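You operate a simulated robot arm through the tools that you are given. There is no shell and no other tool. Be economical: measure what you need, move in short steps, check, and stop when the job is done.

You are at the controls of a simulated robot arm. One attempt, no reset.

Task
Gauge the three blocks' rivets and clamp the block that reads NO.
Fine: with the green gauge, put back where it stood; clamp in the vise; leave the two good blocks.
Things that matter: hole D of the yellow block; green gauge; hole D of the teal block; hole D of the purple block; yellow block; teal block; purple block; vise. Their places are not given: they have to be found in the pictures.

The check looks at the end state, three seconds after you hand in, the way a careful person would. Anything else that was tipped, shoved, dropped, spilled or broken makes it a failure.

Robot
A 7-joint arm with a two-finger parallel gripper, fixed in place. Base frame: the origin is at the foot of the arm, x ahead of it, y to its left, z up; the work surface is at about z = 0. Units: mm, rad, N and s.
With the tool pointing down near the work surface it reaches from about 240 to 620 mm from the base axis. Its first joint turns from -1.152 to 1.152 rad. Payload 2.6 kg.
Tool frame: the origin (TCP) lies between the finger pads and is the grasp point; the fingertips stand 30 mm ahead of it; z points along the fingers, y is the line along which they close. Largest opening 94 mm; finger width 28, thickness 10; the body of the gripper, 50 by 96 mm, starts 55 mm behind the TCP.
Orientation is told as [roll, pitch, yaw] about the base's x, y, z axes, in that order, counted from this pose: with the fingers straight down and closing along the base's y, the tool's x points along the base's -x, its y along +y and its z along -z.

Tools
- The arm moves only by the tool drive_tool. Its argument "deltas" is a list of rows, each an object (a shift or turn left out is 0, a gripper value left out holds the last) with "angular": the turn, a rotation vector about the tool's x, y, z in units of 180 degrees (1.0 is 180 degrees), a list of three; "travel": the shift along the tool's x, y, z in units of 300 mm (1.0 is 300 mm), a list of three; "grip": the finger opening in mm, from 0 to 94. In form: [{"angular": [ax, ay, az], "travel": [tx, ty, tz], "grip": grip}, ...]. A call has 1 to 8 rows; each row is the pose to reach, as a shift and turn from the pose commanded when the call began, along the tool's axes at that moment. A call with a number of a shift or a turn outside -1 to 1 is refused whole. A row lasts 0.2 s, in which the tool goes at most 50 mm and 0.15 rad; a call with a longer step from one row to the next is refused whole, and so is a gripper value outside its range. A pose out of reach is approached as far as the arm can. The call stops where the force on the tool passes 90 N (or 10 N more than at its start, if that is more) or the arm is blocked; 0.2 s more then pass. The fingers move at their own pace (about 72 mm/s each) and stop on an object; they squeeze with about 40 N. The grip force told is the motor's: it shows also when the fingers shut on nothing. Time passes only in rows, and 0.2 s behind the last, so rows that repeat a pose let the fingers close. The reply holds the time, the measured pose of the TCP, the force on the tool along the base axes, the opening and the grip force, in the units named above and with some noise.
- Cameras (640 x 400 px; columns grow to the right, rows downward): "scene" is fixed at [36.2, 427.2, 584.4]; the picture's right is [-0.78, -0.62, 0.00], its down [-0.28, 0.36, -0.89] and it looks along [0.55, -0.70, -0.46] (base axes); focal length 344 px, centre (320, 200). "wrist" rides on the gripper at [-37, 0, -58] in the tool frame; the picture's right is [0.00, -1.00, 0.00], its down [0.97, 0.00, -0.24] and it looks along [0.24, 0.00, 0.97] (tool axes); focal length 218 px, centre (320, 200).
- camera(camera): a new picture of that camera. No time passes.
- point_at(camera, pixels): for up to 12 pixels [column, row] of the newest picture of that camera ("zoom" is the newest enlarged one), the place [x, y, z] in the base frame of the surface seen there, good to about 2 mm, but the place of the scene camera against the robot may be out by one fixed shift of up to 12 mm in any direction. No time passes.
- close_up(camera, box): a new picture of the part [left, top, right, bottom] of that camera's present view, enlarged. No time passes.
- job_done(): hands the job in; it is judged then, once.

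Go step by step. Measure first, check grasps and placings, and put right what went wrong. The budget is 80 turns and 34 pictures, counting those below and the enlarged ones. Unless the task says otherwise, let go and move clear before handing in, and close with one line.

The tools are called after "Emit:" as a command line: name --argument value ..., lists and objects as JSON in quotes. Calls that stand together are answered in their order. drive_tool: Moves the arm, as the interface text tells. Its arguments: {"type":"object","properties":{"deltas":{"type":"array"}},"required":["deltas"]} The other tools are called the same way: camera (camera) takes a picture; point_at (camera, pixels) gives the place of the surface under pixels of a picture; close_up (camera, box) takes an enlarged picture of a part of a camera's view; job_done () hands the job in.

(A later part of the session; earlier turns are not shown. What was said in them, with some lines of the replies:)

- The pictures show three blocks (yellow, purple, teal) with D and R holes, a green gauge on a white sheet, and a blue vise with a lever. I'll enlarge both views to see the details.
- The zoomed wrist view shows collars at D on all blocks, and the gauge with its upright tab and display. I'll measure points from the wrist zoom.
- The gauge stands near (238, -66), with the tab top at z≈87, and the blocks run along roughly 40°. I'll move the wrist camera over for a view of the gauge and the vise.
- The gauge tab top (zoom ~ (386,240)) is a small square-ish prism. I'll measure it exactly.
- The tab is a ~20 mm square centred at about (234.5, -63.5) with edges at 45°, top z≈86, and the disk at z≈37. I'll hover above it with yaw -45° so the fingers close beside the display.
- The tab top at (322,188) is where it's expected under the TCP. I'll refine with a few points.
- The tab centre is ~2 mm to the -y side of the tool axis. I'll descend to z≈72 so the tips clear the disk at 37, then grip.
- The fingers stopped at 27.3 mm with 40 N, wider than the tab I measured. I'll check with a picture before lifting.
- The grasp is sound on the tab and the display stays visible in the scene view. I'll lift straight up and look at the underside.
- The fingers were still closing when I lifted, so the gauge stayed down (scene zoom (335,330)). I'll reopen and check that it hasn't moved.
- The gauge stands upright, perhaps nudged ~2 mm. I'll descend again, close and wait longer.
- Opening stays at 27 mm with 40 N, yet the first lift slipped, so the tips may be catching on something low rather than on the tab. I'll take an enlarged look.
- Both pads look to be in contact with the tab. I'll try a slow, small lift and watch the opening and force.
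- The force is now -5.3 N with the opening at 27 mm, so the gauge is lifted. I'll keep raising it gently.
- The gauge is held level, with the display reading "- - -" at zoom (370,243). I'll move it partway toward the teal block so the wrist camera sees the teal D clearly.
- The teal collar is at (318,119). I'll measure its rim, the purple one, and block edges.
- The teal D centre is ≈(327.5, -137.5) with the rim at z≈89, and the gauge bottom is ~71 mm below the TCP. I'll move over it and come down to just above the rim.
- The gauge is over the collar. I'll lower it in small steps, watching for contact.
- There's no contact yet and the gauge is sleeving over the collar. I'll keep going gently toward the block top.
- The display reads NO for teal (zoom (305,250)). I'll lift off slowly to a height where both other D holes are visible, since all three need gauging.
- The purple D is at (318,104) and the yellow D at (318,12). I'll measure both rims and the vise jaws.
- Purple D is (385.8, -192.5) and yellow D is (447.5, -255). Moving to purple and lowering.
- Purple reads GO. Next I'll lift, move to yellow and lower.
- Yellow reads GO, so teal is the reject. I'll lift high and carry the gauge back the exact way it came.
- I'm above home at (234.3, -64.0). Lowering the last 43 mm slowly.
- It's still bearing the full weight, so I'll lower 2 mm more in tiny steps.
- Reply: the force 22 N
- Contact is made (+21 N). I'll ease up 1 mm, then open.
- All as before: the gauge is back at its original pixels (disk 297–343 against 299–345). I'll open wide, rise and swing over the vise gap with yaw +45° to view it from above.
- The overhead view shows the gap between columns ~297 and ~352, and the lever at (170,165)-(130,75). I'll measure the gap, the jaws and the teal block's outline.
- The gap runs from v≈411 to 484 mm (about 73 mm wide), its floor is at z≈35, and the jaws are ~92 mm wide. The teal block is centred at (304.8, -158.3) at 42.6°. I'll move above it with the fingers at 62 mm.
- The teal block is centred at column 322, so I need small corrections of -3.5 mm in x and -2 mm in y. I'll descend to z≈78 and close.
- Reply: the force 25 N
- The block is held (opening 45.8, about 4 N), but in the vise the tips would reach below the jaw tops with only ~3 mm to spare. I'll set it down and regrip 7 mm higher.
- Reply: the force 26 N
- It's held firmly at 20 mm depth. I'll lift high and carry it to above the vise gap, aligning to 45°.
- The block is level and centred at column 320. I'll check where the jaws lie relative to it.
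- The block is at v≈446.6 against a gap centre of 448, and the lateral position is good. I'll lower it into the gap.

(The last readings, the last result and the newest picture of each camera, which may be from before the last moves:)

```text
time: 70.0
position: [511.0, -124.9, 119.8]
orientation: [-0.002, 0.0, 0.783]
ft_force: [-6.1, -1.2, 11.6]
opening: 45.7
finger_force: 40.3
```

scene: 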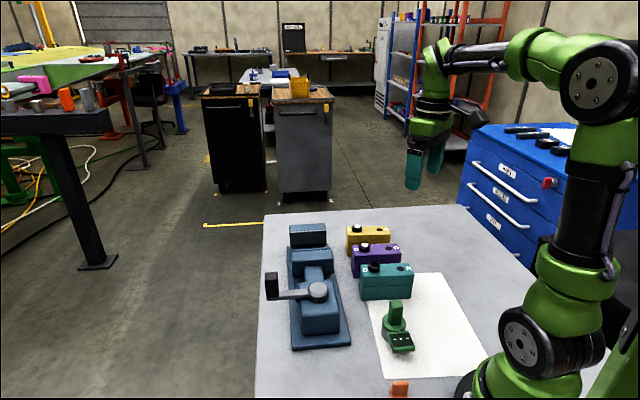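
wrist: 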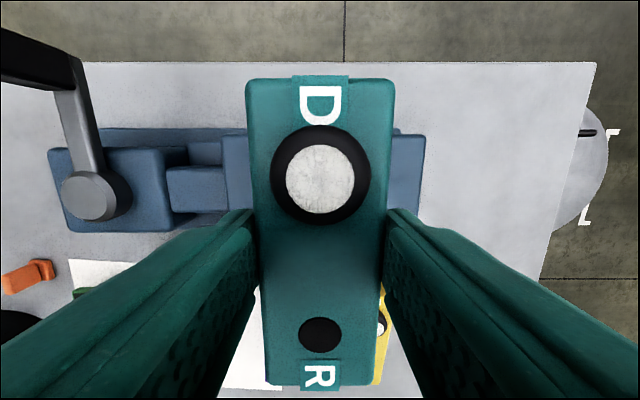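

It's seated on the vise floor (+11.6 N). I'll ease slightly, open and rise.

Emit:
drive_tool --deltas '[{"travel": [0, 0, -0.002]}, {"travel": [0, 0, -0.002], "grip": 62}, {"travel": [0, 0, -0.002]}, {"travel": [0, 0, -0.002]}, {"travel": [0, 0, -0.05]}, {"travel": [0, 0, -0.15]}, {"travel": [0, 0, -0.3]}, {"travel": [0, 0, -0.42]}]'

Emit:
camera --camera "wrist"

```text
time: 71.8
position: [510.1, -125.7, 243.6]
orientation: [-0.001, 0.0, 0.785]
ft_force: [0.2, -0.3, 0.4]
opening: 61.9
finger_force: 0.0
```

```text
3 pictures are left
```

wrist: 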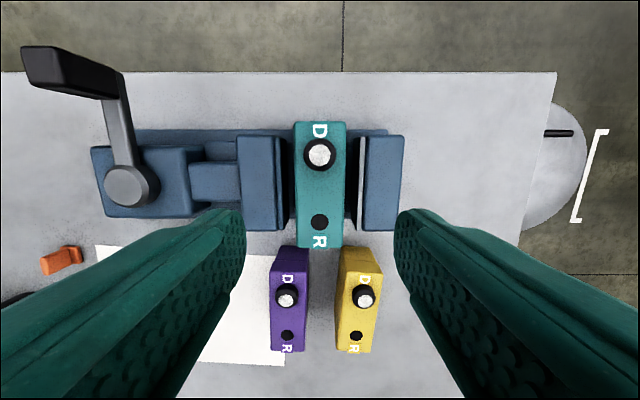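

The block sits well in the gap. Now I'll measure the lever's handle and pivot in this picture.

Emit:
point_at --camera "wrist" --pixels '[[28, 52], [55, 52], [35, 80], [25, 70], [45, 65], [70, 60], [100, 80], [75, 88], [120, 85], [118, 125], [125, 187], [150, 190]]'

Emit:
point_at --camera "wrist" --pixels '[[52, 88], [26, 48], [36, 85], [57, 70], [57, 60], [110, 97], [287, 170], [275, 170], [347, 170], [365, 170], [300, 170], [340, 170]]'

```text
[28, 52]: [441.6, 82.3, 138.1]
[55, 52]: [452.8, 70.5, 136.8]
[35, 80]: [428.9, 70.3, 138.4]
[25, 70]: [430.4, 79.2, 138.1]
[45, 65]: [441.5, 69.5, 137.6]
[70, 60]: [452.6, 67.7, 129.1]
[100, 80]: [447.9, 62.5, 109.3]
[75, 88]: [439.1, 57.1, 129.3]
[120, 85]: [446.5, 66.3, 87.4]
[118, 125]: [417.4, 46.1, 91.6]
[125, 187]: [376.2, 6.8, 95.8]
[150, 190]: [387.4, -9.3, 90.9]
```

```text
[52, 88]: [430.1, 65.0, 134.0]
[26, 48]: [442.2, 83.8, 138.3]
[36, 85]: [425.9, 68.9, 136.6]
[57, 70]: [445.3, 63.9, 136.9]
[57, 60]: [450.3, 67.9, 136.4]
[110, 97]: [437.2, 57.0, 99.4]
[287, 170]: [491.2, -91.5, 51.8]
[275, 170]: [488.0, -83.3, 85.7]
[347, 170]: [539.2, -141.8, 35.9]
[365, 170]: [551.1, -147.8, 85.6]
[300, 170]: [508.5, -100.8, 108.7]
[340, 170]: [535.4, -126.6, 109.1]
```

The handle is a vertical post about 21×18 mm at (439, 70), with its top at z 138. The pivot is ≈(377.5, 4) and the lever radius ≈90 mm. I'll move above the post and straddle it.

Emit:
drive_tool --deltas '[{"travel": [-0.06, 0.13, 0]}, {"travel": [-0.12, 0.27, 0]}, {"travel": [-0.19, 0.41, 0]}, {"travel": [-0.25, 0.54, 0]}, {"travel": [-0.293, 0.628, 0.06]}, {"travel": [-0.293, 0.628, 0.08]}, {"travel": [-0.293, 0.628, 0.08]}]'

Emit:
drive_tool --deltas '[{"travel": [0, 0, 0.08]}, {"travel": [0, 0, 0.15]}, {"travel": [0, 0, 0.22]}, {"travel": [0, 0, 0.26]}, {"travel": [0, 0, 0.29]}, {"travel": [0, 0, 0.29]}]'

```text
time: 73.4
position: [439.0, 71.0, 220.3]
orientation: [0.0, 0.0, 0.786]
ft_force: [-0.4, 0.1, 0.3]
opening: 62.0
finger_force: 0.1
```

```text
time: 74.8
position: [439.9, 71.9, 133.1]
orientation: [0.0, 0.0, 0.786]
ft_force: [0.3, 0.1, -0.6]
opening: 62.0
finger_force: 0.1
```

The post is straddled without contact. I'll narrow the fingers to 36 mm and test a small clockwise arc (tightening direction), watching the force.

Emit:
drive_tool --deltas '[{"grip": 36}, {}, {}, {"travel": [0.0004, -0.0304, 0], "angular": [0, 0, 0.0318]}, {"travel": [0.0018, -0.0456, 0], "angular": [0, 0, 0.0477]}]'

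```text
time: 76.0
position: [445.8, 63.8, 131.8]
orientation: [0.009, 0.004, 0.637]
ft_force: [-30.6, 14.0, 4.6]
opening: 52.7
finger_force: 14.8
```

The lever resisted (33 N, the post stayed put and pushed the finger open), so clockwise may be its stop. I'll return and try a small counter-clockwise arc.

Emit:
drive_tool --deltas '[{"travel": [0.002, 0.023, 0], "angular": [0, 0, -0.024], "grip": 40}, {"travel": [0.005, 0.0455, 0], "angular": [0, 0, -0.0477]}, {"travel": [0.005, 0.0455, 0], "angular": [0, 0, -0.0477]}, {"travel": [0.005, 0.0455, 0], "angular": [0, 0, -0.0477]}]'

```text
time: 77.0
position: [440.2, 69.9, 133.1]
orientation: [-0.002, 0.001, 0.785]
ft_force: [-0.7, -0.2, -0.5]
opening: 39.9
finger_force: 0.1
```

Emit:
drive_tool --deltas '[{"travel": [0.0014, 0.0152, 0], "angular": [0, 0, -0.0159]}, {"travel": [0.0027, 0.0303, 0], "angular": [0, 0, -0.0318]}, {"travel": [0.0052, 0.0453, 0], "angular": [0, 0, -0.0477]}, {"travel": [0.0084, 0.0602, 0], "angular": [0, 0, -0.0637]}]'

```text
time: 78.0
position: [424.9, 81.6, 133.3]
orientation: [-0.001, -0.003, 0.987]
ft_force: [2.4, -0.5, -0.5]
opening: 41.2
finger_force: 1.1
```

Counter-clockwise meets very little resistance (~2 N). I'll continue the arc.

Emit:
drive_tool --deltas '[{"travel": [0.0027, 0.0303, 0], "angular": [0, 0, -0.0318]}, {"travel": [0.0084, 0.0602, 0], "angular": [0, 0, -0.0637]}, {"travel": [0.017, 0.0893, 0], "angular": [0, 0, -0.0955]}, {"travel": [0.0285, 0.1174, 0], "angular": [0, 0, -0.1273]}]'

Emit:
camera --camera "scene"

```text
time: 79.0
position: [390.1, 92.7, 133.1]
orientation: [0.001, 0.0, 1.39]
ft_force: [1.6, 0.5, 0.3]
opening: 40.7
finger_force: 1.0
```

```text
2 pictures are left
```

scene: 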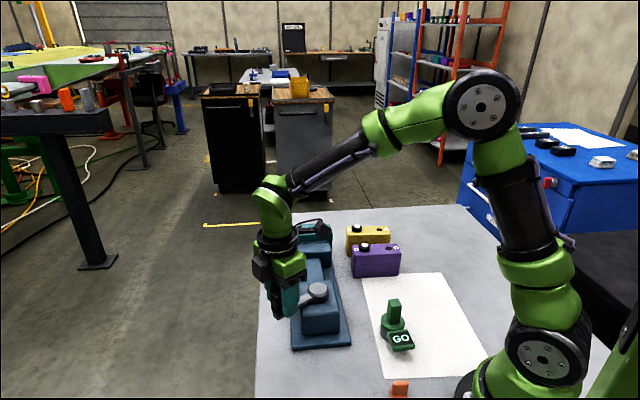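

The lever is turning with the gripper. I'll probe the jaw position in this picture at no picture cost.

Emit:
point_at --camera "scene" --pixels '[[318, 258], [318, 264], [318, 270], [315, 248], [312, 240], [320, 275], [316, 230], [310, 225]]'

```text
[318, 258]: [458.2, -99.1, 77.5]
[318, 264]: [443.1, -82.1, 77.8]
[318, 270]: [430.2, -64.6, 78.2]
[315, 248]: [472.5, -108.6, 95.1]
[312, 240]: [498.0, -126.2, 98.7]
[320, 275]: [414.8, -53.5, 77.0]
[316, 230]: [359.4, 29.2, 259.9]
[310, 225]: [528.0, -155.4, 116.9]
```

The points are inconclusive, but the open-end stop was clockwise, so counter-clockwise should close. I'll keep going.

Emit:
drive_tool --deltas '[{"travel": [0.0027, 0.0303, 0], "angular": [0, 0, -0.0318]}, {"travel": [0.0084, 0.0602, 0], "angular": [0, 0, -0.0637]}, {"travel": [0.017, 0.0893, 0], "angular": [0, 0, -0.0955]}, {"travel": [0.0285, 0.1174, 0], "angular": [0, 0, -0.1273]}]'

Emit:
drive_tool --deltas '[{"travel": [0.0027, 0.0303, 0], "angular": [0, 0, -0.0318]}, {"travel": [0.0084, 0.0602, 0], "angular": [0, 0, -0.0637]}, {"travel": [0.017, 0.0893, 0], "angular": [0, 0, -0.0955]}, {"travel": [0.0285, 0.1174, 0], "angular": [0, 0, -0.1273]}]'

```text
time: 80.0
position: [354.2, 91.0, 133.8]
orientation: [-0.001, -0.001, 1.788]
ft_force: [1.0, -0.2, 0.9]
opening: 41.4
finger_force: 0.1
```

```text
time: 81.0
position: [322.4, 76.4, 132.8]
orientation: [0.0, 0.0, 2.187]
ft_force: [0.2, -0.7, -0.1]
opening: 40.1
finger_force: 0.0
```

About 80° has been swept. I'll continue a little, watching for the clamping resistance.

Emit:
drive_tool --deltas '[{"travel": [0.0014, 0.0152, 0], "angular": [0, 0, -0.0159]}, {"travel": [0.0027, 0.0303, 0], "angular": [0, 0, -0.0318]}, {"travel": [0.0052, 0.0453, 0], "angular": [0, 0, -0.0477]}, {"travel": [0.0084, 0.0602, 0], "angular": [0, 0, -0.0637]}, {"travel": [0.0084, 0.0602, 0], "angular": [0, 0, -0.0637]}]'

```text
time: 82.2
position: [314.7, 64.3, 135.3]
orientation: [-0.016, 0.011, 2.392]
ft_force: [44.6, 27.7, -18.1]
opening: 68.7
finger_force: 25.2
```

The lever has come to a firm stop (52 N) after ~85°. I'll back off, rise clear, and then check the jaw.

Emit:
drive_tool --deltas '[{"travel": [0.0004, -0.0304, 0], "angular": [0, 0, 0.0318]}, {"travel": [0.0037, -0.0606, 0], "angular": [0, 0, 0.0637]}, {"travel": [0.0037, -0.0606, 0], "angular": [0, 0, 0.0637], "grip": 56}, {"travel": [0.0037, -0.0606, 0], "angular": [0, 0, 0.0637]}, {"travel": [0.0037, -0.0606, -0.05], "angular": [0, 0, 0.0637]}, {"travel": [0.0037, -0.0606, -0.15], "angular": [0, 0, 0.0637]}, {"travel": [0.0037, -0.0606, -0.3], "angular": [0, 0, 0.0637]}, {"travel": [0.0037, -0.0606, -0.4], "angular": [0, 0, 0.0637]}]'

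```text
time: 84.0
position: [322.4, 75.3, 254.9]
orientation: [-0.002, 0.002, 2.184]
ft_force: [-0.1, 0.0, 0.1]
opening: 55.8
finger_force: 0.0
```

I'm clear of the handle. I'll swing back over the vise for an overhead check.

Emit:
drive_tool --deltas '[{"travel": [0.05, -0.005, -0.1], "angular": [0, 0, 0.045]}, {"travel": [0.15, -0.015, -0.15], "angular": [0, 0, 0.09]}, {"travel": [0.27, -0.03, -0.15], "angular": [0, 0, 0.135]}, {"travel": [0.39, -0.04, -0.15], "angular": [0, 0, 0.18]}, {"travel": [0.51, -0.055, -0.15], "angular": [0, 0, 0.225]}, {"travel": [0.63, -0.067, -0.15], "angular": [0, 0, 0.27]}, {"travel": [0.76, -0.08, -0.15], "angular": [0, 0, 0.315]}, {"travel": [0.882, -0.094, -0.15], "angular": [0, 0, 0.36]}]'

Emit:
drive_tool --deltas '[{"angular": [0, 0, 0.043]}, {"angular": [0, 0, 0.086]}, {"angular": [0, 0, 0.086]}]'

Emit:
camera --camera "wrist"

```text
time: 85.8
position: [496.5, -122.2, 297.7]
orientation: [0.001, 0.002, 1.053]
ft_force: [0.9, 0.1, 1.0]
opening: 56.0
finger_force: 0.1
```

```text
time: 86.6
position: [496.8, -123.5, 298.6]
orientation: [0.0, 0.0, 0.783]
ft_force: [-0.6, 0.4, -0.2]
opening: 56.0
finger_force: 0.0
```

```text
1 pictures are left
```

wrist: 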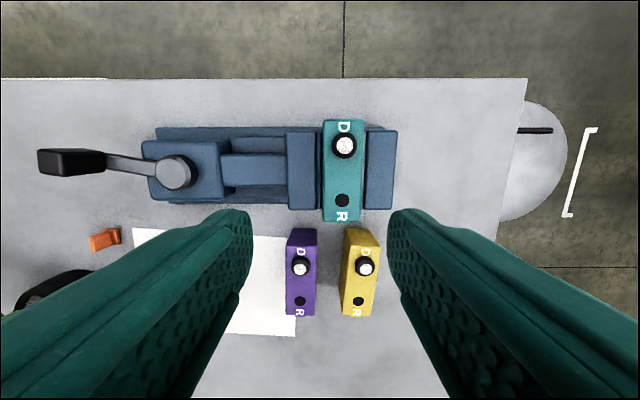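

The jaw has closed: moving jaw edge at column ~318, block at 322–365, fixed jaw at 366. I'll check the numbers for residual gaps.

Emit:
point_at --camera "wrist" --pixels '[[312, 175], [316, 175], [319, 175], [321, 175], [326, 175], [360, 175], [364, 175], [367, 175], [372, 175], [175, 172], [60, 160], [343, 145]]'

```text
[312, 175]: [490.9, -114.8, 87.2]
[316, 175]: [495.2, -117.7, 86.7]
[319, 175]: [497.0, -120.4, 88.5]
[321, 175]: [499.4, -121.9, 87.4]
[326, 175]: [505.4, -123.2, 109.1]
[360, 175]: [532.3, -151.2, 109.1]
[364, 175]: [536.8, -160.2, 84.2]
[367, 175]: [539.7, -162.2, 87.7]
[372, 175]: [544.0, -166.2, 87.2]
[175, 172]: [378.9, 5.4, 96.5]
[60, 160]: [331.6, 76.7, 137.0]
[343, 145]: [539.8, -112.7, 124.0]
```

The moving jaw's front sits at v≈439 against the fixed face at ≈485. That leaves ~46 mm, the block's width, so the teal block is clamped between the jaws. The gauge, purple and yellow blocks stand in place and the gripper is empty and clear, so I'm handing in.

Emit:
job_done

```text
The job is handed in.
```

All three blocks were gauged: teal read NO and is clamped in the vise, purple and yellow read GO and stayed where they were, and the green gauge is back where it stood, to within about 2 mm.
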